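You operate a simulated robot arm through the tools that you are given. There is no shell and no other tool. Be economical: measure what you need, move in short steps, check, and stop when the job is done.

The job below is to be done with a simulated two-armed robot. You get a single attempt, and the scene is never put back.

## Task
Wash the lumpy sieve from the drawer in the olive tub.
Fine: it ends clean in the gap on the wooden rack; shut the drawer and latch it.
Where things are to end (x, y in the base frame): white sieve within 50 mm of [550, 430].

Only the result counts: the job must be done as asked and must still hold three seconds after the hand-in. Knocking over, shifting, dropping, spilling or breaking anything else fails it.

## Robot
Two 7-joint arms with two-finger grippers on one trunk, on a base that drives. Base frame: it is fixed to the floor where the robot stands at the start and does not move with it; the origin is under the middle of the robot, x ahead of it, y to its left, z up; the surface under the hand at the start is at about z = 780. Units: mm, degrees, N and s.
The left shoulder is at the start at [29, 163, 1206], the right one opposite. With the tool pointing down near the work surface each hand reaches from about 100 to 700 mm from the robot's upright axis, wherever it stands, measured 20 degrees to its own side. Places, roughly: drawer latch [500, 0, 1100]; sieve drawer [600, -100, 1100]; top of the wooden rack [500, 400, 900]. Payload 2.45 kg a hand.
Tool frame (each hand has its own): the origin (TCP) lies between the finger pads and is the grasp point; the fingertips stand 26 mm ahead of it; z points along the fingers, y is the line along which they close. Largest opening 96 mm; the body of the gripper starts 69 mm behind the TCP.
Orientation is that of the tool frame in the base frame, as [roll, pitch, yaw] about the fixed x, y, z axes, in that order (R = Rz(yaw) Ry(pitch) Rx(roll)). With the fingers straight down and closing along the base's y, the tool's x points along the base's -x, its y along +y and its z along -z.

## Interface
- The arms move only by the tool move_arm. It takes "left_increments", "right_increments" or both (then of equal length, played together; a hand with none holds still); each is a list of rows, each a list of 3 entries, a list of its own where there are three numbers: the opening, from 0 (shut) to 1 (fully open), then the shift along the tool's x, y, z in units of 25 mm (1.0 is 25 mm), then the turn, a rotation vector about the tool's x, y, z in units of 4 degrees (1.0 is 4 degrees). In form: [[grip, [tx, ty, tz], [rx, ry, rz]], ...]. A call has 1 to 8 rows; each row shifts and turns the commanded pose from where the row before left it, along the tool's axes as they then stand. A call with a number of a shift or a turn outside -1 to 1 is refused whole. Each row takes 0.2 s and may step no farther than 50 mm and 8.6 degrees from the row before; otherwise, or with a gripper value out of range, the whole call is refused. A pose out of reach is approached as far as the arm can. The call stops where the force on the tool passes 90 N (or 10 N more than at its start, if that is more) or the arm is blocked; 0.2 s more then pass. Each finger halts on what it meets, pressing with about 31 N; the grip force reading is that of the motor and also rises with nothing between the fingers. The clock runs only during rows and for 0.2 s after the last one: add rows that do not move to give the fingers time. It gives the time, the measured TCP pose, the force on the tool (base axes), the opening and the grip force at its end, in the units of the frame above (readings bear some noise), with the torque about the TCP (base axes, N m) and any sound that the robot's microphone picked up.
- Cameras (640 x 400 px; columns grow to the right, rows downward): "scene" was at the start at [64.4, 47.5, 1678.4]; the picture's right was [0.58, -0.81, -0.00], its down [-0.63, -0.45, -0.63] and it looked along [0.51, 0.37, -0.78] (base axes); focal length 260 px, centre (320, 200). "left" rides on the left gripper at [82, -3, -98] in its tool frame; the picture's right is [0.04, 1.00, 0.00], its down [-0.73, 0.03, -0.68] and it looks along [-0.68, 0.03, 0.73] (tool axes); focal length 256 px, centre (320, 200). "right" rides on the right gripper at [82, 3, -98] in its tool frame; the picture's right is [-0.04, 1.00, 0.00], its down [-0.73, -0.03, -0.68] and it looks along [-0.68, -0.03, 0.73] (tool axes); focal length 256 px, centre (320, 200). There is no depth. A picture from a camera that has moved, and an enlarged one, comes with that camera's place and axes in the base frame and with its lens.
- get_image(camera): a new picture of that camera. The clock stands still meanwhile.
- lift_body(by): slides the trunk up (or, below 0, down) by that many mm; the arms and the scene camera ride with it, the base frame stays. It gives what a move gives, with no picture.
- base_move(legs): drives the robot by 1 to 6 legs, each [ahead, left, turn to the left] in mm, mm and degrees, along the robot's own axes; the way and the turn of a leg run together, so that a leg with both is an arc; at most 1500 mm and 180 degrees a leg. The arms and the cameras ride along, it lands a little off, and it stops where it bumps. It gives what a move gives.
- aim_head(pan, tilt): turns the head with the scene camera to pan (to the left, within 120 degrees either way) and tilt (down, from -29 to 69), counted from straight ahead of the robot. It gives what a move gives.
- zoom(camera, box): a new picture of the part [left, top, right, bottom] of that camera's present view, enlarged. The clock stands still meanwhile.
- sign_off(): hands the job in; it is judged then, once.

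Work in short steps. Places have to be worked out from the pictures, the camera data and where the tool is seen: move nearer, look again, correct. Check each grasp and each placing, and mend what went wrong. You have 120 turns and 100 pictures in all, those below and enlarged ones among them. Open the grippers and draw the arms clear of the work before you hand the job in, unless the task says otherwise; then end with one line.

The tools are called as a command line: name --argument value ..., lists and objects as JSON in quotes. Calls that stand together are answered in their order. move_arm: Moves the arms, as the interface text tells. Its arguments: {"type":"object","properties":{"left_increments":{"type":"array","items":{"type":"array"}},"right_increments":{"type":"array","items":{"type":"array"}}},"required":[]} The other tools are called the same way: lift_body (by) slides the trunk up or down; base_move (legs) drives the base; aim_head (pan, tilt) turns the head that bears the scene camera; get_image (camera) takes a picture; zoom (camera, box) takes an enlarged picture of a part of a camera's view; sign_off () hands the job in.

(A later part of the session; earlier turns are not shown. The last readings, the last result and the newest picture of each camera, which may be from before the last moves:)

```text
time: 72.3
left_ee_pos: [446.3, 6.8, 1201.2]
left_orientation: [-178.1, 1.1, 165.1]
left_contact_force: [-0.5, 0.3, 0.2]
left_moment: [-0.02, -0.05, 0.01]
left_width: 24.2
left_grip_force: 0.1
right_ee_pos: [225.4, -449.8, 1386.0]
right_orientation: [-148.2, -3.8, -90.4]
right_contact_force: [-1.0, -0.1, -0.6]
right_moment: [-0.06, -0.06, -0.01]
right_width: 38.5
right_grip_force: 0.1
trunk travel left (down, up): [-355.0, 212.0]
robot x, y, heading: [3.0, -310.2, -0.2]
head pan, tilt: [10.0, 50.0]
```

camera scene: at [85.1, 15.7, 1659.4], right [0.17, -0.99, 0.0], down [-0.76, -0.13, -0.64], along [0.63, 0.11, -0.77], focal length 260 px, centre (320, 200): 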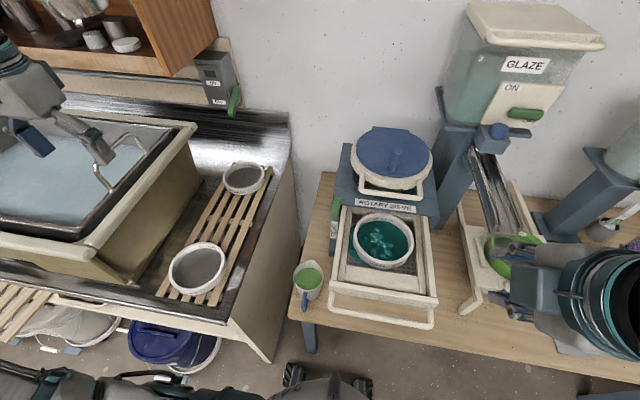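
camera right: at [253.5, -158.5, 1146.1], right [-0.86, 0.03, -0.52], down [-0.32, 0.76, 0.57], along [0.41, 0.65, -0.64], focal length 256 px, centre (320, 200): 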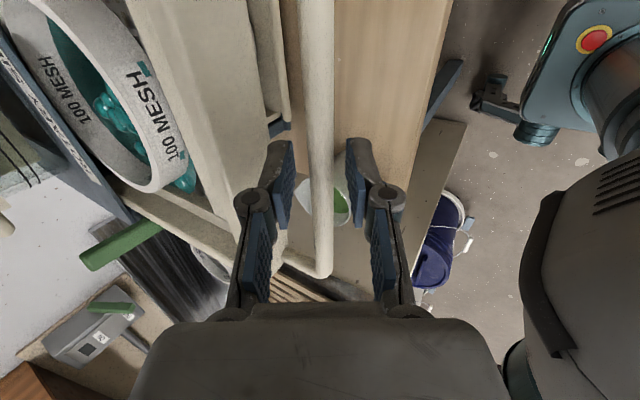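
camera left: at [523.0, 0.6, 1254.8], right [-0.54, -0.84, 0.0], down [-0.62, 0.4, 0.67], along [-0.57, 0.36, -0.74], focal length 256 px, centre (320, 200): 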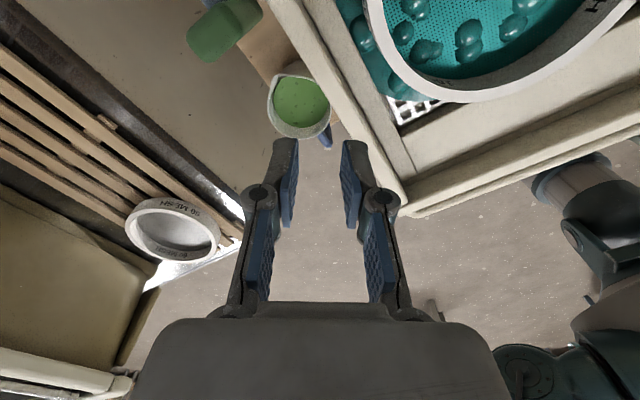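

Some rows report a blocked arm and the body swayed, so I check the scene before going on.

get_image --camera "scene"

get_image --camera "left"

get_image --camera "right"

```text
41 pictures are left
camera scene: at [87.4, -245.8, 1657.1], right [0.17, -0.98, 0.03], down [-0.76, -0.15, -0.64], along [0.63, 0.09, -0.77], focal length 260 px, centre (320, 200)
```

scene: 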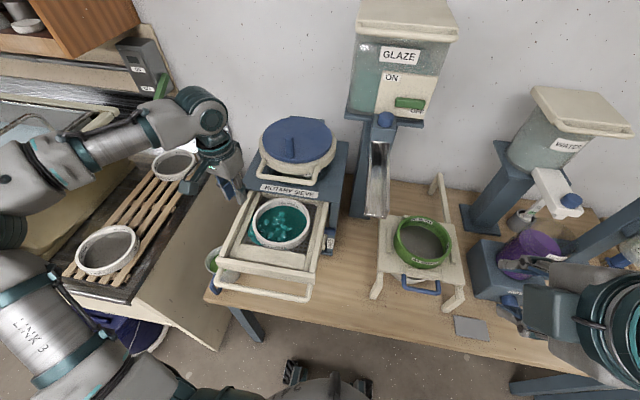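

```text
40 pictures are left
camera left: at [365.5, 26.9, 1298.0], right [0.22, 0.98, -0.03], down [0.71, -0.14, 0.69], along [0.67, -0.18, -0.72], focal length 256 px, centre (320, 200)
```

left: 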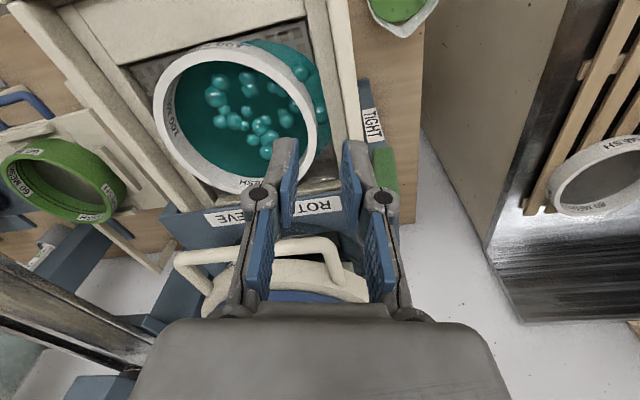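

```text
39 pictures are left
camera right: at [171.7, -525.5, 1472.7], right [-0.85, 0.01, -0.53], down [-0.33, 0.77, 0.54], along [0.41, 0.63, -0.65], focal length 256 px, centre (320, 200)
```

right: 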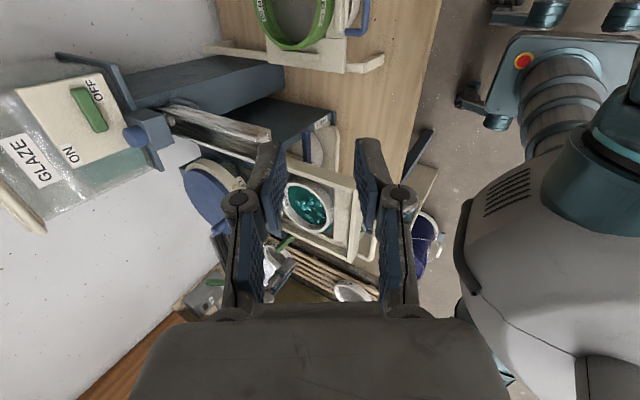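

The trunk is leaning sideways, so the left elbow is probably pressing on something near the tub. I raise the trunk 80 mm to free it and look left.

lift_body --by 80

aim_head --pan 45 --tilt 45

get_image --camera "scene"

```text
time: 73.5
left_ee_pos: [445.4, -61.5, 1294.4]
left_orientation: [179.3, 0.6, 164.9]
left_contact_force: [0.6, -1.1, 1.8]
left_moment: [0.1, -0.01, -0.02]
left_width: 24.1
left_grip_force: 0.1
right_ee_pos: [224.8, -526.4, 1460.5]
right_orientation: [-148.3, -1.0, -90.4]
right_contact_force: [1.2, 0.0, 1.2]
right_moment: [0.11, 0.13, 0.02]
right_width: 38.1
right_grip_force: 0.1
trunk travel left (down, up): [-435.0, 132.0]
robot x, y, heading: [2.0, -318.7, -0.1]
head pan, tilt: [10.0, 50.0]
```

```text
time: 74.5
left_ee_pos: [445.5, -69.1, 1297.0]
left_orientation: [179.0, 0.5, 164.9]
left_contact_force: [0.1, -1.1, 1.0]
left_moment: [0.11, 0.0, 0.01]
left_width: 24.3
left_grip_force: 0.2
right_ee_pos: [226.3, -532.9, 1458.9]
right_orientation: [-148.2, -0.7, -90.3]
right_contact_force: [0.5, -1.5, 0.4]
right_moment: [0.07, 0.1, -0.02]
right_width: 38.5
right_grip_force: 0.1
trunk travel left (down, up): [-435.0, 132.0]
robot x, y, heading: [0.8, -319.7, -0.0]
head pan, tilt: [45.0, 45.0]
```

```text
38 pictures are left
camera scene: at [47.7, -324.9, 1747.2], right [0.71, -0.71, -0.03], down [-0.5, -0.47, -0.73], along [0.5, 0.52, -0.69], focal length 260 px, centre (320, 200)
```

scene: 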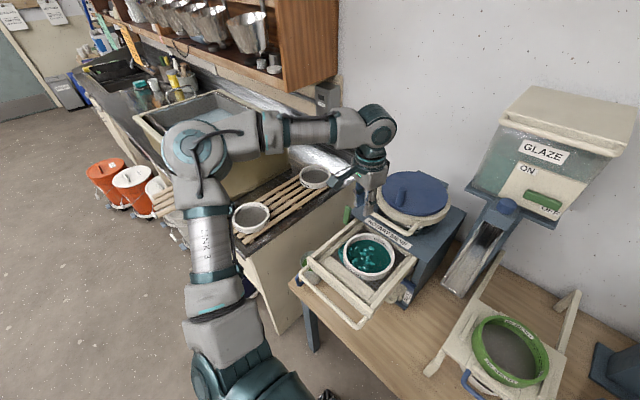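

Nothing looks disturbed; the trunk seems to be swaying slowly. I let it settle with idle rows and read the pose.

move_arm --left_increments '[[0.25, [0, 0, 0], [0, 0, 0]], [0.25, [0, 0, 0], [0, 0, 0]], [0.25, [0, 0, 0], [0, 0, 0]], [0.25, [0, 0, 0], [0, 0, 0]], [0.25, [0, 0, 0], [0, 0, 0]], [0.25, [0, 0, 0], [0, 0, 0]], [0.25, [0, 0, 0], [0, 0, 0]], [0.25, [0, 0, 0], [0, 0, 0]]]'

move_arm --left_increments '[[0.25, [0, 0, 0], [0, 0, 0]], [0.25, [0, 0, 0], [0, 0, 0]], [0.25, [0, 0, 0], [0, 0, 0]], [0.25, [0, 0, 0], [0, 0, 0]], [0.25, [0, 0, 0], [0, 0, 0]], [0.25, [0, 0, 0], [0, 0, 0]], [0.25, [0, 0, 0], [0, 0, 0]], [0.25, [0, 0, 0], [0, 0, 0]]]'

```text
time: 76.3
left_ee_pos: [444.6, -17.0, 1285.4]
left_orientation: [-178.9, 0.9, 165.2]
left_contact_force: [-0.8, 0.4, 1.7]
left_moment: [-0.02, -0.06, -0.01]
left_width: 23.8
left_grip_force: 0.1
right_ee_pos: [224.0, -473.9, 1463.1]
right_orientation: [-148.1, -3.1, -90.3]
right_contact_force: [-0.7, 0.1, 1.1]
right_moment: [-0.04, 0.0, -0.04]
right_width: 38.5
right_grip_force: 0.0
trunk travel left (down, up): [-435.0, 132.0]
robot x, y, heading: [-0.1, -309.3, -0.5]
head pan, tilt: [45.0, 45.0]
```

```text
time: 78.3
left_ee_pos: [442.5, -44.2, 1294.0]
left_orientation: [179.6, 0.5, 164.7]
left_contact_force: [-0.2, -0.7, 1.0]
left_moment: [0.12, 0.0, 0.01]
left_width: 23.9
left_grip_force: 0.0
right_ee_pos: [217.1, -504.9, 1459.1]
right_orientation: [-148.1, -1.7, -90.8]
right_contact_force: [0.3, -1.0, 0.3]
right_moment: [0.11, 0.01, 0.04]
right_width: 38.3
right_grip_force: 0.1
trunk travel left (down, up): [-435.0, 132.0]
robot x, y, heading: [4.9, -300.2, -0.6]
head pan, tilt: [45.0, 45.0]
stopped in row 8 (left hand): the arm was blocked; the commanded pose is now the measured one
```

The base seems to be jammed against something on the right (it never reached −342). I drive 60 mm left to free it.

base_move --legs '[[0, 60, 0]]'

move_arm --left_increments '[[0.25, [0, 0, 0], [0, 0, 0]], [0.25, [0, 0, 0], [0, 0, 0]], [0.25, [0, 0, 0], [0, 0, 0]], [0.25, [0, 0, 0], [0, 0, 0]], [0.25, [0, 0, 0], [0, 0, 0]], [0.25, [0, 0, 0], [0, 0, 0]], [0.25, [0, 0, 0], [0, 0, 0]]]'

aim_head --pan 10 --tilt 55

get_image --camera "scene"

```text
time: 79.3
left_ee_pos: [426.0, 27.0, 1280.2]
left_orientation: [-175.9, 0.2, 166.6]
left_contact_force: [0.0, 3.2, 0.6]
left_moment: [-0.23, -0.05, 0.03]
left_width: 24.1
left_grip_force: 0.0
right_ee_pos: [211.8, -365.0, 1428.7]
right_orientation: [-148.7, -14.5, -80.3]
right_contact_force: [-0.8, 3.6, 0.8]
right_moment: [-0.32, 0.03, -0.21]
right_width: 38.4
right_grip_force: 0.1
trunk travel left (down, up): [-435.0, 132.0]
robot x, y, heading: [8.7, -230.5, 0.3]
head pan, tilt: [45.0, 45.0]
stopped in leg 1: the robot was blocked; the commanded pose is now the measured one
```

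```text
time: 79.7
left_ee_pos: [416.0, -147.1, 1308.0]
left_orientation: [173.1, -1.4, 164.5]
left_contact_force: [-2.1, -6.9, -1.9]
left_moment: [0.63, -0.22, -0.04]
left_width: 23.6
left_grip_force: 0.0
right_ee_pos: [195.4, -570.1, 1416.1]
right_orientation: [-146.8, -2.0, -86.2]
right_contact_force: [-0.3, 1.7, 0.7]
right_moment: [-0.09, 0.09, -0.12]
right_width: 38.4
right_grip_force: 0.0
trunk travel left (down, up): [-435.0, 132.0]
robot x, y, heading: [4.6, -250.5, -0.4]
head pan, tilt: [45.0, 45.0]
stopped in row 1 (left hand): the arm was blocked; the commanded pose is now the measured one
```

```text
time: 80.7
left_ee_pos: [420.4, -128.9, 1304.5]
left_orientation: [175.6, -1.1, 165.4]
left_contact_force: [1.2, -2.4, -0.7]
left_moment: [0.24, 0.06, -0.01]
left_width: 24.2
left_grip_force: 0.1
right_ee_pos: [200.2, -554.4, 1419.3]
right_orientation: [-147.1, -2.3, -85.9]
right_contact_force: [-0.8, 0.6, 1.3]
right_moment: [0.01, 0.03, -0.04]
right_width: 38.2
right_grip_force: 0.0
trunk travel left (down, up): [-435.0, 132.0]
robot x, y, heading: [5.2, -256.4, -0.5]
head pan, tilt: [10.0, 55.0]
```

```text
37 pictures are left
camera scene: at [61.8, -324.0, 1731.3], right [0.17, -0.98, -0.05], down [-0.81, -0.11, -0.58], along [0.57, 0.14, -0.81], focal length 260 px, centre (320, 200)
```

scene: 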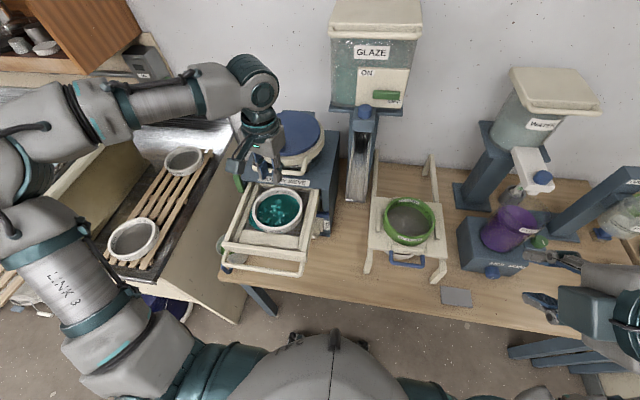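

The right arm's pose got pushed, so the obstruction is probably on the right side. I look there.

aim_head --pan -70 --tilt 35

get_image --camera "scene"

```text
time: 82.2
left_ee_pos: [421.0, 37.3, 1282.3]
left_orientation: [-179.0, 0.4, 165.4]
left_contact_force: [0.4, 0.3, 0.9]
left_moment: [-0.11, 0.04, 0.06]
left_width: 24.0
left_grip_force: 0.1
right_ee_pos: [201.8, -371.2, 1444.6]
right_orientation: [-147.6, -10.2, -85.4]
right_contact_force: [0.0, 0.9, 0.1]
right_moment: [-0.06, -0.06, 0.04]
right_width: 38.8
right_grip_force: 0.0
trunk travel left (down, up): [-435.0, 132.0]
robot x, y, heading: [1.7, -228.5, -0.2]
head pan, tilt: [-70.0, 35.0]
```

```text
36 pictures are left
camera scene: at [23.3, -244.9, 1762.9], right [-0.94, -0.34, 0.01], down [-0.2, 0.51, -0.84], along [0.28, -0.79, -0.54], focal length 260 px, centre (320, 200)
```

scene: 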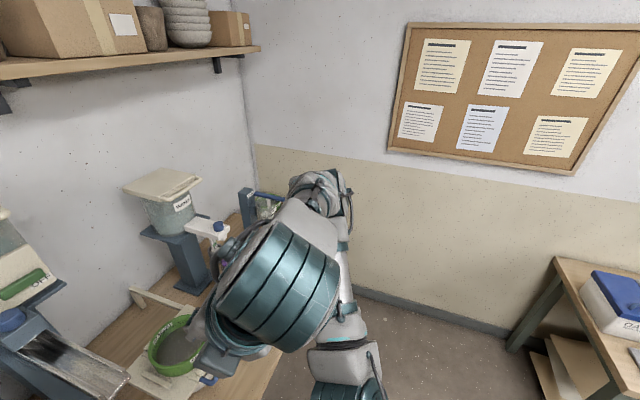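

There's nothing on the right near the robot; it appears to be rocking. I wait more, sampling the pose.

aim_head --pan 10 --tilt 55

move_arm --right_increments '[[0.4, [0, 0, 0], [0, 0, 0]], [0.4, [0, 0, 0], [0, 0, 0]], [0.4, [0, 0, 0], [0, 0, 0]]]'

move_arm --right_increments '[[0.4, [0, 0, 0], [0, 0, 0]], [0.4, [0, 0, 0], [0, 0, 0]], [0.4, [0, 0, 0], [0, 0, 0]]]'

move_arm --right_increments '[[0.4, [0, 0, 0], [0, 0, 0]], [0.4, [0, 0, 0], [0, 0, 0]], [0.4, [0, 0, 0], [0, 0, 0]]]'

move_arm --right_increments '[[0.4, [0, 0, 0], [0, 0, 0]], [0.4, [0, 0, 0], [0, 0, 0]], [0.4, [0, 0, 0], [0, 0, 0]]]'

```text
time: 83.7
left_ee_pos: [422.2, -114.7, 1304.6]
left_orientation: [176.5, -0.9, 165.7]
left_contact_force: [0.3, -1.4, -0.5]
left_moment: [0.2, 0.02, -0.03]
left_width: 24.4
left_grip_force: 0.1
right_ee_pos: [201.2, -538.2, 1421.6]
right_orientation: [-147.1, -2.9, -85.4]
right_contact_force: [-0.5, 0.9, 1.6]
right_moment: [-0.01, 0.06, -0.06]
right_width: 38.5
right_grip_force: 0.0
trunk travel left (down, up): [-435.0, 132.0]
robot x, y, heading: [7.7, -253.7, -0.4]
head pan, tilt: [10.0, 55.0]
```

```text
time: 84.3
left_ee_pos: [413.5, 78.7, 1274.6]
left_orientation: [-177.2, 0.9, 165.5]
left_contact_force: [0.8, 1.5, -0.2]
left_moment: [-0.16, 0.03, 0.02]
left_width: 23.9
left_grip_force: 0.0
right_ee_pos: [192.0, -326.4, 1448.6]
right_orientation: [-147.2, -12.0, -85.9]
right_contact_force: [-1.2, 0.0, 0.8]
right_moment: [-0.02, -0.02, -0.01]
right_width: 38.5
right_grip_force: 0.0
trunk travel left (down, up): [-435.0, 132.0]
robot x, y, heading: [2.5, -230.2, -0.2]
head pan, tilt: [10.0, 55.0]
stopped in row 2 (right hand): the arm was blocked; the commanded pose is now the measured one
```

```text
time: 84.8
left_ee_pos: [410.6, -125.6, 1303.5]
left_orientation: [174.5, -1.4, 164.4]
left_contact_force: [-0.4, -5.3, -1.1]
left_moment: [0.44, -0.09, 0.0]
left_width: 23.9
left_grip_force: 0.1
right_ee_pos: [190.5, -541.0, 1421.5]
right_orientation: [-146.7, -3.1, -86.3]
right_contact_force: [-0.2, 0.1, 0.7]
right_moment: [-0.02, 0.01, -0.06]
right_width: 38.4
right_grip_force: 0.1
trunk travel left (down, up): [-435.0, 132.0]
robot x, y, heading: [-0.1, -255.5, -0.1]
head pan, tilt: [10.0, 55.0]
stopped in row 2 (right hand): the arm was blocked; the commanded pose is now the measured one
```

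```text
time: 85.3
left_ee_pos: [408.4, 69.9, 1276.6]
left_orientation: [-177.2, 0.8, 165.1]
left_contact_force: [-0.8, 1.6, 0.2]
left_moment: [-0.11, 0.02, 0.01]
left_width: 24.2
left_grip_force: 0.1
right_ee_pos: [187.3, -329.7, 1447.9]
right_orientation: [-147.1, -11.7, -86.3]
right_contact_force: [0.4, -0.8, 0.0]
right_moment: [0.03, -0.08, 0.02]
right_width: 38.5
right_grip_force: 0.0
trunk travel left (down, up): [-435.0, 132.0]
robot x, y, heading: [2.5, -230.4, -0.2]
head pan, tilt: [10.0, 55.0]
stopped in row 2 (right hand): the arm was blocked; the commanded pose is now the measured one
```

```text
time: 86.1
left_ee_pos: [407.2, 10.8, 1287.3]
left_orientation: [-179.7, 0.0, 164.7]
left_contact_force: [0.3, 0.0, 0.5]
left_moment: [0.05, -0.04, 0.03]
left_width: 24.1
left_grip_force: 0.0
right_ee_pos: [186.2, -397.4, 1441.0]
right_orientation: [-146.7, -8.8, -87.0]
right_contact_force: [-0.2, 0.1, -0.5]
right_moment: [0.01, -0.06, 0.02]
right_width: 38.1
right_grip_force: 0.0
trunk travel left (down, up): [-435.0, 132.0]
robot x, y, heading: [-0.5, -235.9, -0.3]
head pan, tilt: [10.0, 55.0]
```

The body rocks laterally about ±100 mm. I'll let it damp without arm commands: small head moves and slight trunk lowering, sampling as I go.

aim_head --pan -60 --tilt 30

aim_head --pan 60 --tilt 50

aim_head --pan -60 --tilt 30

aim_head --pan 60 --tilt 50

aim_head --pan 10 --tilt 60

get_image --camera "scene"

```text
time: 87.5
left_ee_pos: [410.3, 14.9, 1281.0]
left_orientation: [-179.1, -0.2, 164.3]
left_contact_force: [1.6, -1.7, -0.7]
left_moment: [0.13, 0.08, 0.01]
left_width: 24.1
left_grip_force: 0.1
right_ee_pos: [187.8, -385.2, 1437.7]
right_orientation: [-147.2, -9.4, -86.5]
right_contact_force: [-0.7, 0.7, -1.5]
right_moment: [-0.03, -0.08, 0.02]
right_width: 38.4
right_grip_force: 0.1
trunk travel left (down, up): [-435.0, 132.0]
robot x, y, heading: [-3.1, -231.1, -0.6]
head pan, tilt: [-60.0, 30.0]
```

```text
time: 89.5
left_ee_pos: [411.9, 11.9, 1281.4]
left_orientation: [-179.1, -0.2, 164.4]
left_contact_force: [1.4, -0.8, -1.7]
left_moment: [0.09, 0.1, -0.01]
left_width: 24.0
left_grip_force: 0.0
right_ee_pos: [188.8, -386.8, 1437.7]
right_orientation: [-147.3, -9.3, -86.5]
right_contact_force: [-0.3, 0.6, -1.1]
right_moment: [-0.02, -0.1, -0.01]
right_width: 38.4
right_grip_force: 0.1
trunk travel left (down, up): [-435.0, 132.0]
robot x, y, heading: [-2.0, -231.1, -0.6]
head pan, tilt: [60.0, 50.0]
```

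```text
time: 91.5
left_ee_pos: [410.5, 10.6, 1283.3]
left_orientation: [-179.2, -0.2, 164.5]
left_contact_force: [2.0, -0.8, -1.2]
left_moment: [0.08, 0.1, -0.01]
left_width: 23.9
left_grip_force: 0.0
right_ee_pos: [188.6, -390.4, 1436.5]
right_orientation: [-147.2, -9.2, -86.6]
right_contact_force: [-0.6, 0.1, -1.3]
right_moment: [-0.05, -0.09, -0.02]
right_width: 38.3
right_grip_force: 0.0
trunk travel left (down, up): [-435.0, 132.0]
robot x, y, heading: [1.2, -232.7, -0.4]
head pan, tilt: [-60.0, 30.0]
```

```text
time: 93.5
left_ee_pos: [409.5, 11.9, 1283.1]
left_orientation: [-179.3, -0.3, 164.6]
left_contact_force: [0.9, 0.3, 0.5]
left_moment: [-0.01, 0.06, 0.03]
left_width: 24.1
left_grip_force: 0.1
right_ee_pos: [189.1, -388.7, 1437.7]
right_orientation: [-147.1, -9.2, -86.5]
right_contact_force: [0.2, 0.2, -0.8]
right_moment: [-0.05, -0.02, -0.03]
right_width: 38.1
right_grip_force: 0.1
trunk travel left (down, up): [-435.0, 132.0]
robot x, y, heading: [-0.1, -232.2, -0.5]
head pan, tilt: [60.0, 50.0]
```

```text
time: 94.7
left_ee_pos: [406.0, -71.9, 1298.9]
left_orientation: [177.1, -0.6, 164.5]
left_contact_force: [0.3, 0.7, 0.2]
left_moment: [0.05, 0.0, -0.02]
left_width: 24.1
left_grip_force: 0.0
right_ee_pos: [185.7, -486.2, 1431.5]
right_orientation: [-146.6, -5.9, -86.9]
right_contact_force: [0.7, 0.5, 1.3]
right_moment: [0.05, 0.13, -0.03]
right_width: 38.7
right_grip_force: 0.1
trunk travel left (down, up): [-435.0, 132.0]
robot x, y, heading: [2.6, -250.2, 0.1]
head pan, tilt: [10.0, 60.0]
```

```text
35 pictures are left
camera scene: at [57.6, -274.8, 1726.3], right [0.17, -0.98, -0.02], down [-0.85, -0.14, -0.5], along [0.49, 0.11, -0.86], focal length 260 px, centre (320, 200)
```

scene: 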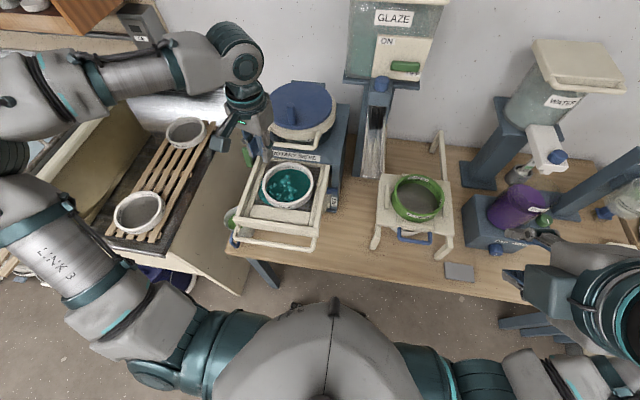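

The readings suggest a sustained oscillation. I lower the trunk 100 mm to stiffen it and sample again at uneven intervals.

lift_body --by -60

aim_head --pan 15 --tilt 55

aim_head --pan 10 --tilt 55

aim_head --pan 0 --tilt 55

aim_head --pan 20 --tilt 55

```text
time: 95.3
left_ee_pos: [403.6, 119.7, 1233.1]
left_orientation: [-174.9, 1.2, 165.2]
left_contact_force: [-0.7, 2.4, -1.1]
left_moment: [-0.13, 0.04, 0.0]
left_width: 23.8
left_grip_force: 0.0
right_ee_pos: [183.7, -274.1, 1420.0]
right_orientation: [-147.0, -13.6, -87.0]
right_contact_force: [-0.6, 1.3, -0.6]
right_moment: [-0.09, -0.1, -0.02]
right_width: 38.2
right_grip_force: 0.1
trunk travel left (down, up): [-405.0, 161.0]
robot x, y, heading: [0.2, -227.3, -0.0]
head pan, tilt: [10.0, 60.0]
stopped: the arm was blocked; the commanded pose is now the measured one
```

```text
time: 96.0
left_ee_pos: [401.3, -26.0, 1259.5]
left_orientation: [178.8, -0.7, 164.4]
left_contact_force: [0.8, 0.8, 0.0]
left_moment: [0.0, 0.0, 0.0]
left_width: 24.0
left_grip_force: 0.1
right_ee_pos: [184.9, -438.7, 1406.8]
right_orientation: [-146.6, -6.8, -87.8]
right_contact_force: [-0.4, -0.7, 1.1]
right_moment: [0.01, 0.11, -0.01]
right_width: 38.5
right_grip_force: 0.0
trunk travel left (down, up): [-405.0, 161.0]
robot x, y, heading: [-2.8, -251.0, 0.1]
head pan, tilt: [15.0, 55.0]
```

```text
time: 96.6
left_ee_pos: [407.1, 24.0, 1247.6]
left_orientation: [-178.7, -0.3, 164.5]
left_contact_force: [0.5, 0.7, -0.2]
left_moment: [0.02, 0.07, -0.01]
left_width: 24.0
left_grip_force: 0.1
right_ee_pos: [189.4, -374.8, 1407.9]
right_orientation: [-147.0, -10.5, -86.9]
right_contact_force: [-0.2, 2.4, -0.4]
right_moment: [-0.1, 0.04, -0.09]
right_width: 38.6
right_grip_force: 0.0
trunk travel left (down, up): [-405.0, 161.0]
robot x, y, heading: [6.4, -236.7, -0.3]
head pan, tilt: [10.0, 55.0]
```

```text
time: 97.3
left_ee_pos: [407.7, 127.8, 1233.4]
left_orientation: [-175.0, 1.2, 165.0]
left_contact_force: [0.2, 0.1, -0.9]
left_moment: [-0.02, 0.04, 0.01]
left_width: 24.1
left_grip_force: 0.1
right_ee_pos: [186.2, -266.2, 1419.6]
right_orientation: [-147.1, -13.7, -87.2]
right_contact_force: [-0.9, 0.9, -1.2]
right_moment: [-0.02, -0.1, 0.02]
right_width: 38.4
right_grip_force: 0.0
trunk travel left (down, up): [-405.0, 161.0]
robot x, y, heading: [1.9, -215.4, -0.0]
head pan, tilt: [0.0, 55.0]
```

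```text
time: 98.2
left_ee_pos: [401.4, 66.5, 1242.0]
left_orientation: [-177.4, 0.4, 164.6]
left_contact_force: [0.1, -0.4, 0.8]
left_moment: [0.04, 0.03, 0.05]
left_width: 24.1
left_grip_force: 0.0
right_ee_pos: [183.0, -337.8, 1415.4]
right_orientation: [-146.5, -10.4, -88.1]
right_contact_force: [-0.6, -1.0, 0.3]
right_moment: [0.02, -0.04, 0.05]
right_width: 38.5
right_grip_force: 0.0
trunk travel left (down, up): [-405.0, 161.0]
robot x, y, heading: [0.4, -229.9, -0.3]
head pan, tilt: [20.0, 55.0]
```

Still rocking, so the base may be fouling something beneath (e.g. a table leg). I drive 120 mm straight back.

base_move --legs '[[-120, 0, 0]]'

aim_head --pan 10 --tilt 62

get_image --camera "scene"

aim_head --pan 5 --tilt 60

aim_head --pan 0 --tilt 60

```text
time: 99.2
left_ee_pos: [358.3, 63.6, 1233.2]
left_orientation: [-177.6, -0.8, 167.1]
left_contact_force: [0.2, 2.4, -2.2]
left_moment: [-0.18, 0.06, 0.0]
left_width: 24.3
left_grip_force: 0.0
right_ee_pos: [169.6, -346.1, 1406.7]
right_orientation: [-147.2, -10.3, -85.7]
right_contact_force: [1.1, 0.3, -1.1]
right_moment: [-0.02, 0.08, 0.01]
right_width: 38.3
right_grip_force: 0.1
trunk travel left (down, up): [-405.0, 161.0]
robot x, y, heading: [-31.8, -240.8, 3.0]
head pan, tilt: [20.0, 55.0]
stopped in leg 1: the robot was blocked; the commanded pose is now the measured one
```

```text
time: 100.0
left_ee_pos: [357.5, -63.4, 1261.3]
left_orientation: [176.7, -1.7, 167.3]
left_contact_force: [0.2, -0.7, -0.2]
left_moment: [0.01, -0.04, 0.0]
left_width: 24.0
left_grip_force: 0.0
right_ee_pos: [163.9, -481.4, 1393.4]
right_orientation: [-146.8, -6.6, -84.3]
right_contact_force: [1.5, -0.4, 1.8]
right_moment: [0.09, 0.21, 0.04]
right_width: 38.6
right_grip_force: 0.1
trunk travel left (down, up): [-405.0, 161.0]
robot x, y, heading: [-33.1, -261.4, 3.2]
head pan, tilt: [10.0, 62.0]
```

```text
34 pictures are left
camera scene: at [40.7, -354.2, 1691.5], right [0.22, -0.97, -0.06], down [-0.87, -0.17, -0.47], along [0.45, 0.16, -0.88], focal length 260 px, centre (320, 200)
```

scene: 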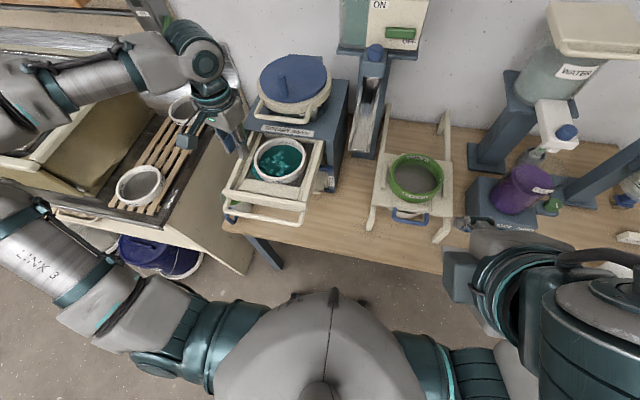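

```text
time: 100.6
left_ee_pos: [325.7, 84.7, 1239.5]
left_orientation: [-176.5, 0.4, 167.0]
left_contact_force: [0.0, 0.0, 0.2]
left_moment: [-0.01, 0.06, 0.0]
left_width: 23.9
left_grip_force: 0.0
right_ee_pos: [127.0, -306.4, 1410.0]
right_orientation: [-146.3, -15.0, -84.0]
right_contact_force: [-0.8, -1.7, -1.2]
right_moment: [0.04, -0.11, 0.05]
right_width: 38.5
right_grip_force: 0.1
trunk travel left (down, up): [-405.0, 161.0]
robot x, y, heading: [-43.1, -236.5, 2.2]
head pan, tilt: [5.0, 60.0]
```

```text
time: 101.3
left_ee_pos: [361.7, 32.7, 1243.8]
left_orientation: [-179.2, -0.7, 166.1]
left_contact_force: [1.5, -0.7, -0.7]
left_moment: [0.04, 0.09, 0.03]
left_width: 23.9
left_grip_force: 0.1
right_ee_pos: [165.7, -379.9, 1406.5]
right_orientation: [-146.1, -8.5, -86.8]
right_contact_force: [0.3, -1.4, 0.3]
right_moment: [0.14, 0.0, 0.1]
right_width: 38.7
right_grip_force: 0.1
trunk travel left (down, up): [-405.0, 161.0]
robot x, y, heading: [-18.9, -242.8, 2.3]
head pan, tilt: [0.0, 60.0]
```

The rocking could stem from the right hand pressing on the robot's own trunk (it is folded close). I move the right hand forward, right and down into free space.

move_arm --right_increments '[[0.4, [0.5, -0.6, 0.6], [0, 0, 0]], [0.4, [0.5, -0.6, 0.6], [0, 0, 0]], [0.4, [0.5, -0.6, 0.6], [0, 0, 0]], [0.4, [0.5, -0.6, 0.6], [0, 0, 0]], [0.4, [0.3, -0.6, 0.6], [0, 0, 0]], [0.4, [0.3, -0.6, 0.6], [0, 0, 0]]]'

aim_head --pan -30 --tilt 60

get_image --camera "scene"

```text
time: 102.0
left_ee_pos: [330.5, -114.3, 1269.3]
left_orientation: [179.2, -1.1, 167.4]
left_contact_force: [1.1, 0.3, -0.7]
left_moment: [0.03, 0.04, -0.02]
left_width: 24.0
left_grip_force: 0.1
right_ee_pos: [170.9, -530.5, 1366.8]
right_orientation: [-146.0, -9.3, -82.3]
right_contact_force: [1.3, -4.8, 0.3]
right_moment: [0.42, 0.17, 0.22]
right_width: 38.7
right_grip_force: 0.0
trunk travel left (down, up): [-405.0, 161.0]
robot x, y, heading: [-50.6, -253.4, 1.5]
head pan, tilt: [0.0, 60.0]
stopped in row 3 (right hand): the arm was blocked; the commanded pose is now the measured one
```

```text
time: 102.9
left_ee_pos: [326.0, -40.3, 1261.4]
left_orientation: [-176.1, -0.3, 168.4]
left_contact_force: [0.5, 1.6, -1.7]
left_moment: [-0.1, 0.0, 0.02]
left_width: 23.8
left_grip_force: 0.0
right_ee_pos: [165.2, -443.7, 1376.4]
right_orientation: [-146.4, -14.2, -80.2]
right_contact_force: [-0.4, 0.2, -1.4]
right_moment: [-0.06, -0.13, -0.08]
right_width: 38.4
right_grip_force: 0.1
trunk travel left (down, up): [-405.0, 161.0]
robot x, y, heading: [-50.8, -241.4, 1.8]
head pan, tilt: [-30.0, 60.0]
```

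```text
33 pictures are left
camera scene: at [1.3, -220.0, 1695.3], right [-0.47, -0.88, 0.03], down [-0.76, 0.39, -0.51], along [0.44, -0.26, -0.86], focal length 260 px, centre (320, 200)
```

scene: 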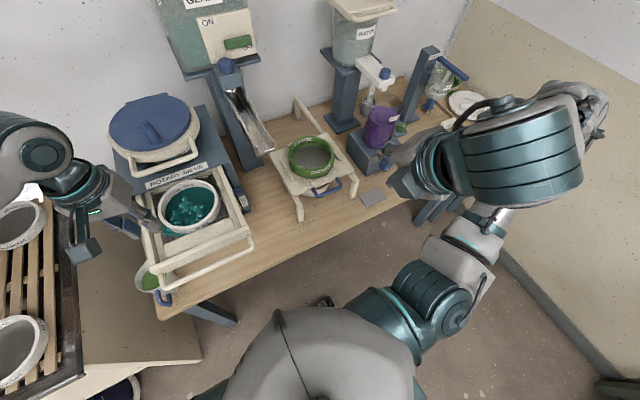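

I check whether it comes to rest with the head turned aside, as it seemed to between 87 s and 93 s.

aim_head --pan -60 --tilt 30

aim_head --pan -40 --tilt 30

aim_head --pan -50 --tilt 30

aim_head --pan -20 --tilt 30

aim_head --pan 30 --tilt 45

aim_head --pan 40 --tilt 45

```text
time: 103.9
left_ee_pos: [322.7, 9.2, 1256.5]
left_orientation: [-175.0, 0.1, 168.0]
left_contact_force: [0.3, 2.2, 2.1]
left_moment: [-0.23, 0.03, 0.01]
left_width: 24.0
left_grip_force: 0.1
right_ee_pos: [159.5, -392.8, 1386.3]
right_orientation: [-146.5, -15.3, -81.0]
right_contact_force: [-1.1, 2.3, -0.7]
right_moment: [-0.19, -0.06, -0.1]
right_width: 38.4
right_grip_force: 0.1
trunk travel left (down, up): [-405.0, 161.0]
robot x, y, heading: [-55.6, -232.8, 1.3]
head pan, tilt: [-60.0, 30.0]
```

```text
time: 104.7
left_ee_pos: [320.1, 49.9, 1246.9]
left_orientation: [-177.2, 0.1, 166.8]
left_contact_force: [0.8, 1.1, 0.5]
left_moment: [-0.11, 0.05, 0.02]
left_width: 24.2
left_grip_force: 0.0
right_ee_pos: [161.8, -349.5, 1396.7]
right_orientation: [-146.6, -17.1, -82.1]
right_contact_force: [-0.7, -0.5, -0.6]
right_moment: [0.0, -0.06, 0.03]
right_width: 38.5
right_grip_force: 0.1
trunk travel left (down, up): [-405.0, 161.0]
robot x, y, heading: [-50.4, -227.9, 2.1]
head pan, tilt: [-40.0, 30.0]
```

```text
time: 105.4
left_ee_pos: [337.7, -86.8, 1258.4]
left_orientation: [177.4, -2.0, 165.6]
left_contact_force: [-0.7, -1.1, 1.0]
left_moment: [0.08, -0.08, -0.04]
left_width: 24.0
left_grip_force: 0.1
right_ee_pos: [177.4, -502.3, 1375.6]
right_orientation: [-146.5, -10.3, -84.6]
right_contact_force: [0.1, -1.4, -0.4]
right_moment: [0.14, 0.0, 0.05]
right_width: 38.2
right_grip_force: 0.0
trunk travel left (down, up): [-405.0, 161.0]
robot x, y, heading: [-46.5, -252.3, 1.5]
head pan, tilt: [-50.0, 30.0]
```

```text
time: 106.4
left_ee_pos: [336.0, -113.0, 1261.6]
left_orientation: [176.3, -2.2, 165.9]
left_contact_force: [-0.2, -0.2, -0.6]
left_moment: [-0.03, -0.06, -0.02]
left_width: 24.2
left_grip_force: 0.2
right_ee_pos: [179.1, -530.8, 1371.3]
right_orientation: [-146.4, -9.8, -83.6]
right_contact_force: [0.3, 0.8, 0.9]
right_moment: [-0.02, 0.07, -0.04]
right_width: 38.3
right_grip_force: 0.0
trunk travel left (down, up): [-405.0, 161.0]
robot x, y, heading: [-52.2, -252.9, 2.0]
head pan, tilt: [-20.0, 30.0]
```

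```text
time: 107.5
left_ee_pos: [331.3, -35.6, 1252.6]
left_orientation: [179.4, -1.3, 166.0]
left_contact_force: [0.4, -0.2, 0.3]
left_moment: [0.03, 0.02, 0.02]
left_width: 24.1
left_grip_force: 0.2
right_ee_pos: [175.4, -450.9, 1384.1]
right_orientation: [-146.3, -11.9, -84.2]
right_contact_force: [1.4, -1.4, 1.0]
right_moment: [0.11, 0.11, 0.09]
right_width: 38.5
right_grip_force: 0.1
trunk travel left (down, up): [-405.0, 161.0]
robot x, y, heading: [-44.4, -244.5, 1.7]
head pan, tilt: [30.0, 45.0]
```

```text
time: 108.3
left_ee_pos: [330.1, -129.8, 1267.2]
left_orientation: [175.4, -2.2, 166.1]
left_contact_force: [-1.2, -1.4, -0.6]
left_moment: [0.11, -0.1, -0.03]
left_width: 23.8
left_grip_force: 0.0
right_ee_pos: [173.7, -543.4, 1370.5]
right_orientation: [-146.1, -9.3, -82.9]
right_contact_force: [0.5, -0.1, 1.9]
right_moment: [0.02, 0.09, -0.03]
right_width: 38.2
right_grip_force: 0.0
trunk travel left (down, up): [-405.0, 161.0]
robot x, y, heading: [-48.8, -258.9, 1.8]
head pan, tilt: [40.0, 45.0]
```

Still rocking. Left hand is at x≈330, clear above the drawer (z 1085), so I lower the trunk 110 mm to bring the mass down and check.

lift_body --by -110

aim_head --pan 30 --tilt 50

aim_head --pan 20 --tilt 50

get_image --camera "scene"

```text
time: 108.7
left_ee_pos: [314.9, 82.0, 1221.8]
left_orientation: [-175.5, 0.7, 166.5]
left_contact_force: [0.6, 1.4, 0.3]
left_moment: [-0.17, 0.05, 0.0]
left_width: 24.1
left_grip_force: 0.1
right_ee_pos: [158.5, -319.2, 1387.3]
right_orientation: [-146.3, -17.6, -83.6]
right_contact_force: [-0.4, 1.2, -1.1]
right_moment: [-0.08, -0.08, 0.01]
right_width: 38.4
right_grip_force: 0.1
trunk travel left (down, up): [-392.0, 175.0]
robot x, y, heading: [-46.9, -231.0, 1.5]
head pan, tilt: [40.0, 45.0]
stopped: the arm was blocked; the commanded pose is now the measured one
```

```text
time: 109.5
left_ee_pos: [322.8, -46.5, 1240.0]
left_orientation: [179.0, -1.3, 165.8]
left_contact_force: [-0.4, -0.6, 1.0]
left_moment: [0.11, -0.04, -0.03]
left_width: 24.0
left_grip_force: 0.1
right_ee_pos: [167.1, -461.2, 1369.4]
right_orientation: [-146.1, -11.6, -84.7]
right_contact_force: [-0.6, 1.0, -0.1]
right_moment: [-0.03, -0.02, 0.0]
right_width: 38.0
right_grip_force: 0.0
trunk travel left (down, up): [-392.0, 175.0]
robot x, y, heading: [-52.8, -250.9, 2.0]
head pan, tilt: [30.0, 50.0]
```

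```text
time: 110.2
left_ee_pos: [323.9, -68.2, 1245.4]
left_orientation: [178.5, -1.3, 165.7]
left_contact_force: [1.0, 0.8, 0.7]
left_moment: [-0.05, 0.03, -0.03]
left_width: 24.1
left_grip_force: 0.1
right_ee_pos: [166.5, -483.6, 1368.4]
right_orientation: [-146.0, -11.1, -84.4]
right_contact_force: [0.4, -1.2, 1.2]
right_moment: [0.12, 0.16, 0.02]
right_width: 38.5
right_grip_force: 0.0
trunk travel left (down, up): [-392.0, 175.0]
robot x, y, heading: [-47.3, -253.1, 1.9]
head pan, tilt: [20.0, 50.0]
```

```text
32 pictures are left
camera scene: at [23.9, -260.4, 1695.7], right [0.37, -0.93, -0.02], down [-0.71, -0.27, -0.65], along [0.59, 0.25, -0.76], focal length 260 px, centre (320, 200)
```

scene: 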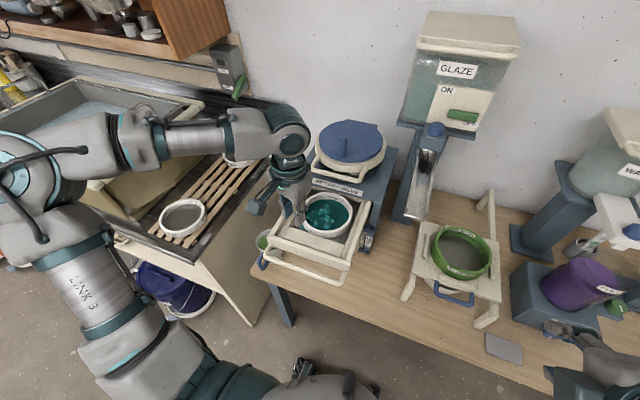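

I try a small corrective base move to re-seat the base and see whether that ends the rocking.

base_move --legs '[[0, 5, -1.8]]'

aim_head --pan 25 --tilt 50

aim_head --pan 20 --tilt 50

aim_head --pan 30 --tilt 50

```text
time: 111.2
left_ee_pos: [316.9, -45.3, 1233.1]
left_orientation: [-179.9, -1.8, 164.0]
left_contact_force: [-0.1, -1.3, -2.3]
left_moment: [0.21, 0.04, 0.0]
left_width: 23.9
left_grip_force: 0.1
right_ee_pos: [153.8, -436.8, 1361.9]
right_orientation: [-145.9, -14.7, -85.3]
right_contact_force: [0.7, -0.4, 0.0]
right_moment: [0.11, 0.08, 0.04]
right_width: 38.6
right_grip_force: 0.1
trunk travel left (down, up): [-392.0, 175.0]
robot x, y, heading: [-46.9, -236.3, 0.1]
head pan, tilt: [20.0, 50.0]
stopped in leg 1: the robot was blocked; the commanded pose is now the measured one
```

```text
time: 111.8
left_ee_pos: [319.0, 87.2, 1217.1]
left_orientation: [-174.6, 0.3, 164.2]
left_contact_force: [0.9, -0.3, -0.3]
left_moment: [-0.03, 0.07, 0.03]
left_width: 23.8
left_grip_force: 0.1
right_ee_pos: [151.8, -302.6, 1386.1]
right_orientation: [-146.0, -17.5, -86.6]
right_contact_force: [0.2, 0.2, 0.1]
right_moment: [0.0, -0.04, 0.03]
right_width: 38.3
right_grip_force: 0.0
trunk travel left (down, up): [-392.0, 175.0]
robot x, y, heading: [-50.4, -214.0, -0.2]
head pan, tilt: [25.0, 50.0]
```

```text
time: 112.5
left_ee_pos: [304.3, -72.3, 1242.2]
left_orientation: [178.7, -1.4, 163.9]
left_contact_force: [-0.7, -0.2, 1.0]
left_moment: [-0.06, 0.0, -0.01]
left_width: 24.3
left_grip_force: 0.1
right_ee_pos: [139.8, -482.7, 1367.7]
right_orientation: [-145.3, -10.1, -87.3]
right_contact_force: [0.2, 1.0, 1.1]
right_moment: [0.0, 0.08, -0.07]
right_width: 38.3
right_grip_force: 0.0
trunk travel left (down, up): [-392.0, 175.0]
robot x, y, heading: [-56.0, -247.4, 0.3]
head pan, tilt: [20.0, 50.0]
```

```text
time: 113.2
left_ee_pos: [323.9, -35.0, 1232.1]
left_orientation: [-179.3, -1.5, 164.2]
left_contact_force: [2.5, 0.2, 0.6]
left_moment: [-0.03, 0.15, 0.01]
left_width: 24.0
left_grip_force: 0.0
right_ee_pos: [161.5, -431.3, 1367.9]
right_orientation: [-145.9, -14.4, -85.6]
right_contact_force: [1.8, 2.0, 1.9]
right_moment: [-0.06, 0.16, -0.06]
right_width: 38.3
right_grip_force: 0.2
trunk travel left (down, up): [-392.0, 175.0]
robot x, y, heading: [-42.8, -240.1, 0.3]
head pan, tilt: [30.0, 50.0]
```

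Perhaps the left arm's folded elbow is bearing on the trunk. I move the left hand back to the left, toward its home posture, with repeated short calls.

move_arm --left_increments '[[0.25, [0.25, 0.96, -0.3], [0, 0, 0]], [0.25, [0.25, 0.96, -0.3], [0, 0, 0]], [0.25, [0.25, 0.96, -0.3], [0, 0, 0]], [0.25, [0.25, 0.96, -0.3], [0, 0, 0]], [0.25, [0.25, 0.96, -0.3], [0, 0, 0]], [0.25, [0.25, 0.96, -0.3], [0, 0, 0]]]'

move_arm --left_increments '[[0.25, [0.25, 0.96, -0.3], [0, 0, 0]], [0.25, [0.25, 0.96, -0.3], [0, 0, 0]], [0.25, [0.25, 0.96, -0.3], [0, 0, 0]], [0.25, [0.25, 0.96, -0.3], [0, 0, 0]], [0.25, [0.25, 0.96, -0.3], [0, 0, 0]], [0.25, [0.25, 0.96, -0.3], [0, 0, 0]]]'

move_arm --left_increments '[[0.25, [0.25, 0.96, 0], [0, 0, 0]], [0.25, [0.25, 0.96, 0], [0, 0, 0]], [0.25, [0.25, 0.96, 0], [0, 0, 0]], [0.25, [0.25, 0.96, 0], [0, 0, 0]], [0.25, [0, 0, 0], [0, 0, 0]], [0.25, [0, 0, 0], [0, 0, 0]]]'

aim_head --pan 20 --tilt 50

aim_head --pan 15 --tilt 50

```text
time: 113.8
left_ee_pos: [292.9, 191.0, 1201.7]
left_orientation: [-172.0, 0.8, 164.8]
left_contact_force: [0.1, 1.0, -0.8]
left_moment: [-0.14, -0.02, 0.04]
left_width: 23.9
left_grip_force: 0.0
right_ee_pos: [136.9, -254.9, 1389.8]
right_orientation: [-145.5, -16.8, -88.0]
right_contact_force: [-0.8, 1.0, -1.0]
right_moment: [-0.14, -0.18, -0.03]
right_width: 38.8
right_grip_force: 0.0
trunk travel left (down, up): [-392.0, 175.0]
robot x, y, heading: [-65.1, -229.1, 1.1]
head pan, tilt: [30.0, 50.0]
stopped in row 3 (right hand): the arm was blocked; the commanded pose is now the measured one
```

```text
time: 114.4
left_ee_pos: [291.6, -6.9, 1256.5]
left_orientation: [178.4, -2.9, 164.6]
left_contact_force: [0.8, -1.0, 1.0]
left_moment: [0.1, 0.07, -0.05]
left_width: 23.9
left_grip_force: 0.1
right_ee_pos: [139.9, -477.0, 1348.5]
right_orientation: [-145.4, -13.8, -85.0]
right_contact_force: [1.5, -1.4, 0.8]
right_moment: [0.16, 0.24, 0.06]
right_width: 38.4
right_grip_force: 0.1
trunk travel left (down, up): [-392.0, 175.0]
robot x, y, heading: [-59.8, -241.4, 1.4]
head pan, tilt: [30.0, 50.0]
stopped in row 2 (right hand): the arm was blocked; the commanded pose is now the measured one
```

```text
time: 114.9
left_ee_pos: [271.7, 251.0, 1197.3]
left_orientation: [-172.1, 0.1, 165.1]
left_contact_force: [0.6, 0.0, -1.8]
left_moment: [-0.03, 0.0, 0.05]
left_width: 24.0
left_grip_force: 0.0
right_ee_pos: [122.7, -257.7, 1378.4]
right_orientation: [-144.6, -17.5, -87.9]
right_contact_force: [-1.5, 2.2, -2.0]
right_moment: [-0.23, -0.2, -0.06]
right_width: 38.4
right_grip_force: 0.1
trunk travel left (down, up): [-392.0, 175.0]
robot x, y, heading: [-66.8, -224.7, 1.8]
head pan, tilt: [30.0, 50.0]
stopped in row 2 (right hand): the arm was blocked; the commanded pose is now the measured one
```

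```text
time: 115.7
left_ee_pos: [272.3, 69.6, 1250.1]
left_orientation: [179.9, -2.5, 164.8]
left_contact_force: [-1.2, 1.2, 1.6]
left_moment: [-0.09, -0.07, -0.01]
left_width: 23.8
left_grip_force: 0.1
right_ee_pos: [126.2, -464.7, 1365.1]
right_orientation: [-144.7, -8.7, -88.6]
right_contact_force: [1.5, 0.9, 2.2]
right_moment: [0.01, 0.19, -0.06]
right_width: 38.5
right_grip_force: 0.0
trunk travel left (down, up): [-392.0, 175.0]
robot x, y, heading: [-68.5, -253.9, 1.7]
head pan, tilt: [20.0, 50.0]
```

```text
time: 116.3
left_ee_pos: [277.7, 206.9, 1209.0]
left_orientation: [-173.7, -1.4, 165.4]
left_contact_force: [0.1, -1.3, -0.5]
left_moment: [0.14, 0.02, 0.0]
left_width: 24.1
left_grip_force: 0.0
right_ee_pos: [136.6, -296.1, 1373.5]
right_orientation: [-145.1, -18.7, -86.1]
right_contact_force: [-0.7, 3.4, -1.2]
right_moment: [-0.26, -0.21, -0.13]
right_width: 38.4
right_grip_force: 0.0
trunk travel left (down, up): [-392.0, 175.0]
robot x, y, heading: [-57.5, -229.7, 2.7]
head pan, tilt: [15.0, 50.0]
```

The stops name the right hand as blocked — it's jammed close to the trunk. I move the right hand forward and outward in repeated short calls.

move_arm --right_increments '[[0.4, [0.4, -0.83, 0.55], [0, 0, 0]], [0.4, [0.4, -0.83, 0.55], [0, 0, 0]], [0.4, [0.4, -0.83, 0.55], [0, 0, 0]], [0.4, [0.4, -0.83, 0.55], [0, 0, 0]], [0.4, [0.4, -0.83, 0.55], [0, 0, 0]], [0.4, [0.4, -0.83, 0.55], [0, 0, 0]]]'

move_arm --right_increments '[[0.4, [0.4, -0.83, 0.55], [0, 0, 0]], [0.4, [0.4, -0.83, 0.55], [0, 0, 0]], [0.4, [0.4, -0.83, 0.55], [0, 0, 0]], [0.4, [0.4, -0.83, 0.55], [0, 0, 0]], [0.4, [0.4, -0.83, 0.55], [0, 0, 0]], [0.4, [0.4, -0.83, 0.55], [0, 0, 0]]]'

move_arm --right_increments '[[0.4, [0.4, -0.83, 0.55], [0, 0, 0]], [0.4, [0.4, -0.83, 0.55], [0, 0, 0]], [0.4, [0.4, -0.83, 0.55], [0, 0, 0]], [0.4, [0.4, -0.83, 0.55], [0, 0, 0]], [0.4, [0.4, -0.83, 0.55], [0, 0, 0]], [0.4, [0.4, -0.83, 0.55], [0, 0, 0]]]'

aim_head --pan -20 --tilt 55

get_image --camera "scene"

```text
time: 116.7
left_ee_pos: [272.7, 11.1, 1261.2]
left_orientation: [177.3, -3.3, 165.0]
left_contact_force: [-0.2, -0.2, 2.2]
left_moment: [-0.01, -0.05, -0.04]
left_width: 24.0
left_grip_force: 0.1
right_ee_pos: [143.6, -513.0, 1347.7]
right_orientation: [-143.9, -9.9, -86.7]
right_contact_force: [0.8, -0.3, 2.6]
right_moment: [0.05, 0.15, 0.0]
right_width: 38.7
right_grip_force: 0.1
trunk travel left (down, up): [-392.0, 175.0]
robot x, y, heading: [-53.0, -252.9, 2.5]
head pan, tilt: [15.0, 50.0]
stopped in row 1 (left hand): the arm was blocked; the commanded pose is now the measured one
```

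```text
time: 117.1
left_ee_pos: [268.9, 236.4, 1193.2]
left_orientation: [-172.4, -0.7, 165.1]
left_contact_force: [-0.4, 0.0, -1.8]
left_moment: [-0.01, 0.01, 0.04]
left_width: 24.1
left_grip_force: 0.1
right_ee_pos: [169.1, -280.4, 1379.1]
right_orientation: [-144.1, -18.0, -88.2]
right_contact_force: [-1.1, 0.6, -1.7]
right_moment: [-0.1, -0.04, -0.05]
right_width: 38.2
right_grip_force: 0.0
trunk travel left (down, up): [-392.0, 175.0]
robot x, y, heading: [-52.8, -231.2, 2.5]
head pan, tilt: [15.0, 50.0]
stopped in row 2 (right hand): the arm was blocked; the commanded pose is now the measured one
```

```text
time: 117.6
left_ee_pos: [272.3, 10.8, 1242.5]
left_orientation: [178.5, -5.1, 164.5]
left_contact_force: [-0.5, 2.5, 0.9]
left_moment: [-0.14, 0.06, 0.03]
left_width: 24.0
left_grip_force: 0.0
right_ee_pos: [206.7, -515.6, 1343.4]
right_orientation: [-144.0, -12.3, -86.2]
right_contact_force: [2.2, -4.9, 0.8]
right_moment: [0.5, 0.21, 0.27]
right_width: 38.4
right_grip_force: 0.1
trunk travel left (down, up): [-392.0, 175.0]
robot x, y, heading: [-50.4, -247.1, 2.6]
head pan, tilt: [15.0, 50.0]
stopped in row 2 (right hand): the arm was blocked; the commanded pose is now the measured one
```

```text
time: 118.7
left_ee_pos: [270.8, 31.4, 1238.0]
left_orientation: [179.7, -4.7, 164.6]
left_contact_force: [0.7, 1.4, 1.8]
left_moment: [-0.13, 0.11, -0.02]
left_width: 24.2
left_grip_force: 0.0
right_ee_pos: [204.9, -489.2, 1350.0]
right_orientation: [-143.9, -14.1, -85.6]
right_contact_force: [1.3, -2.5, 0.3]
right_moment: [0.14, 0.21, 0.07]
right_width: 38.4
right_grip_force: 0.1
trunk travel left (down, up): [-392.0, 175.0]
robot x, y, heading: [-51.1, -248.2, 2.6]
head pan, tilt: [-20.0, 55.0]
```

```text
31 pictures are left
camera scene: at [22.8, -281.6, 1688.6], right [-0.3, -0.95, 0.0], down [-0.79, 0.25, -0.57], along [0.54, -0.17, -0.82], focal length 260 px, centre (320, 200)
```

scene: 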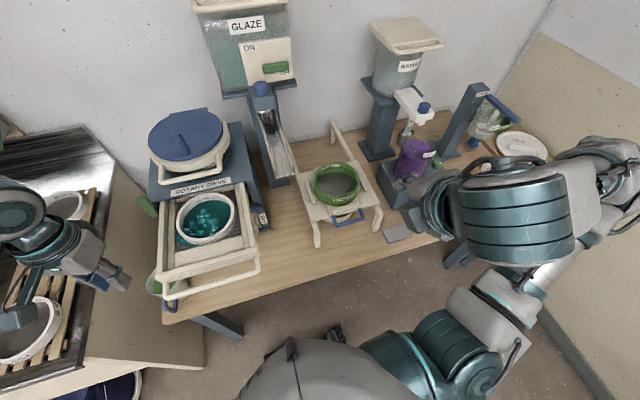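

The rocking (≈1 Hz) is a body mode that makes every arm command "block". I step the trunk down in repeated short lowers, since the low stance was steady earlier.

lift_body --by -60

lift_body --by -60

lift_body --by -60

```text
time: 119.2
left_ee_pos: [249.7, 221.3, 1153.6]
left_orientation: [-171.9, -1.9, 164.9]
left_contact_force: [0.1, -0.3, -1.8]
left_moment: [-0.06, 0.0, 0.03]
left_width: 23.6
left_grip_force: 0.0
right_ee_pos: [188.5, -292.8, 1344.6]
right_orientation: [-144.0, -19.4, -87.5]
right_contact_force: [-0.7, 0.9, -1.8]
right_moment: [-0.11, -0.12, 0.0]
right_width: 38.1
right_grip_force: 0.1
trunk travel left (down, up): [-361.0, 206.0]
robot x, y, heading: [-62.5, -231.0, 3.2]
head pan, tilt: [-20.0, 55.0]
stopped: the arm was blocked; the commanded pose is now the measured one
```

```text
time: 119.8
left_ee_pos: [256.2, -0.7, 1181.1]
left_orientation: [178.6, -6.4, 165.0]
left_contact_force: [0.6, 1.8, 1.7]
left_moment: [-0.19, 0.07, 0.02]
left_width: 24.1
left_grip_force: 0.1
right_ee_pos: [201.6, -519.2, 1284.3]
right_orientation: [-143.7, -12.9, -85.6]
right_contact_force: [1.1, -4.8, 1.1]
right_moment: [0.43, 0.19, 0.23]
right_width: 38.5
right_grip_force: 0.0
trunk travel left (down, up): [-342.0, 225.0]
robot x, y, heading: [-57.2, -255.3, 3.5]
head pan, tilt: [-20.0, 55.0]
stopped: the arm was blocked; the commanded pose is now the measured one
```

```text
time: 120.3
left_ee_pos: [238.6, 205.6, 1103.8]
left_orientation: [-171.5, -2.7, 164.3]
left_contact_force: [0.4, -1.4, 0.4]
left_moment: [0.02, 0.07, 0.03]
left_width: 24.0
left_grip_force: 0.1
right_ee_pos: [183.1, -294.4, 1295.4]
right_orientation: [-143.5, -20.4, -87.2]
right_contact_force: [-0.6, 0.3, -0.3]
right_moment: [-0.06, -0.03, -0.04]
right_width: 38.4
right_grip_force: 0.0
trunk travel left (down, up): [-319.0, 248.0]
robot x, y, heading: [-58.9, -230.0, 3.6]
head pan, tilt: [-20.0, 55.0]
stopped: the arm was blocked; the commanded pose is now the measured one
```

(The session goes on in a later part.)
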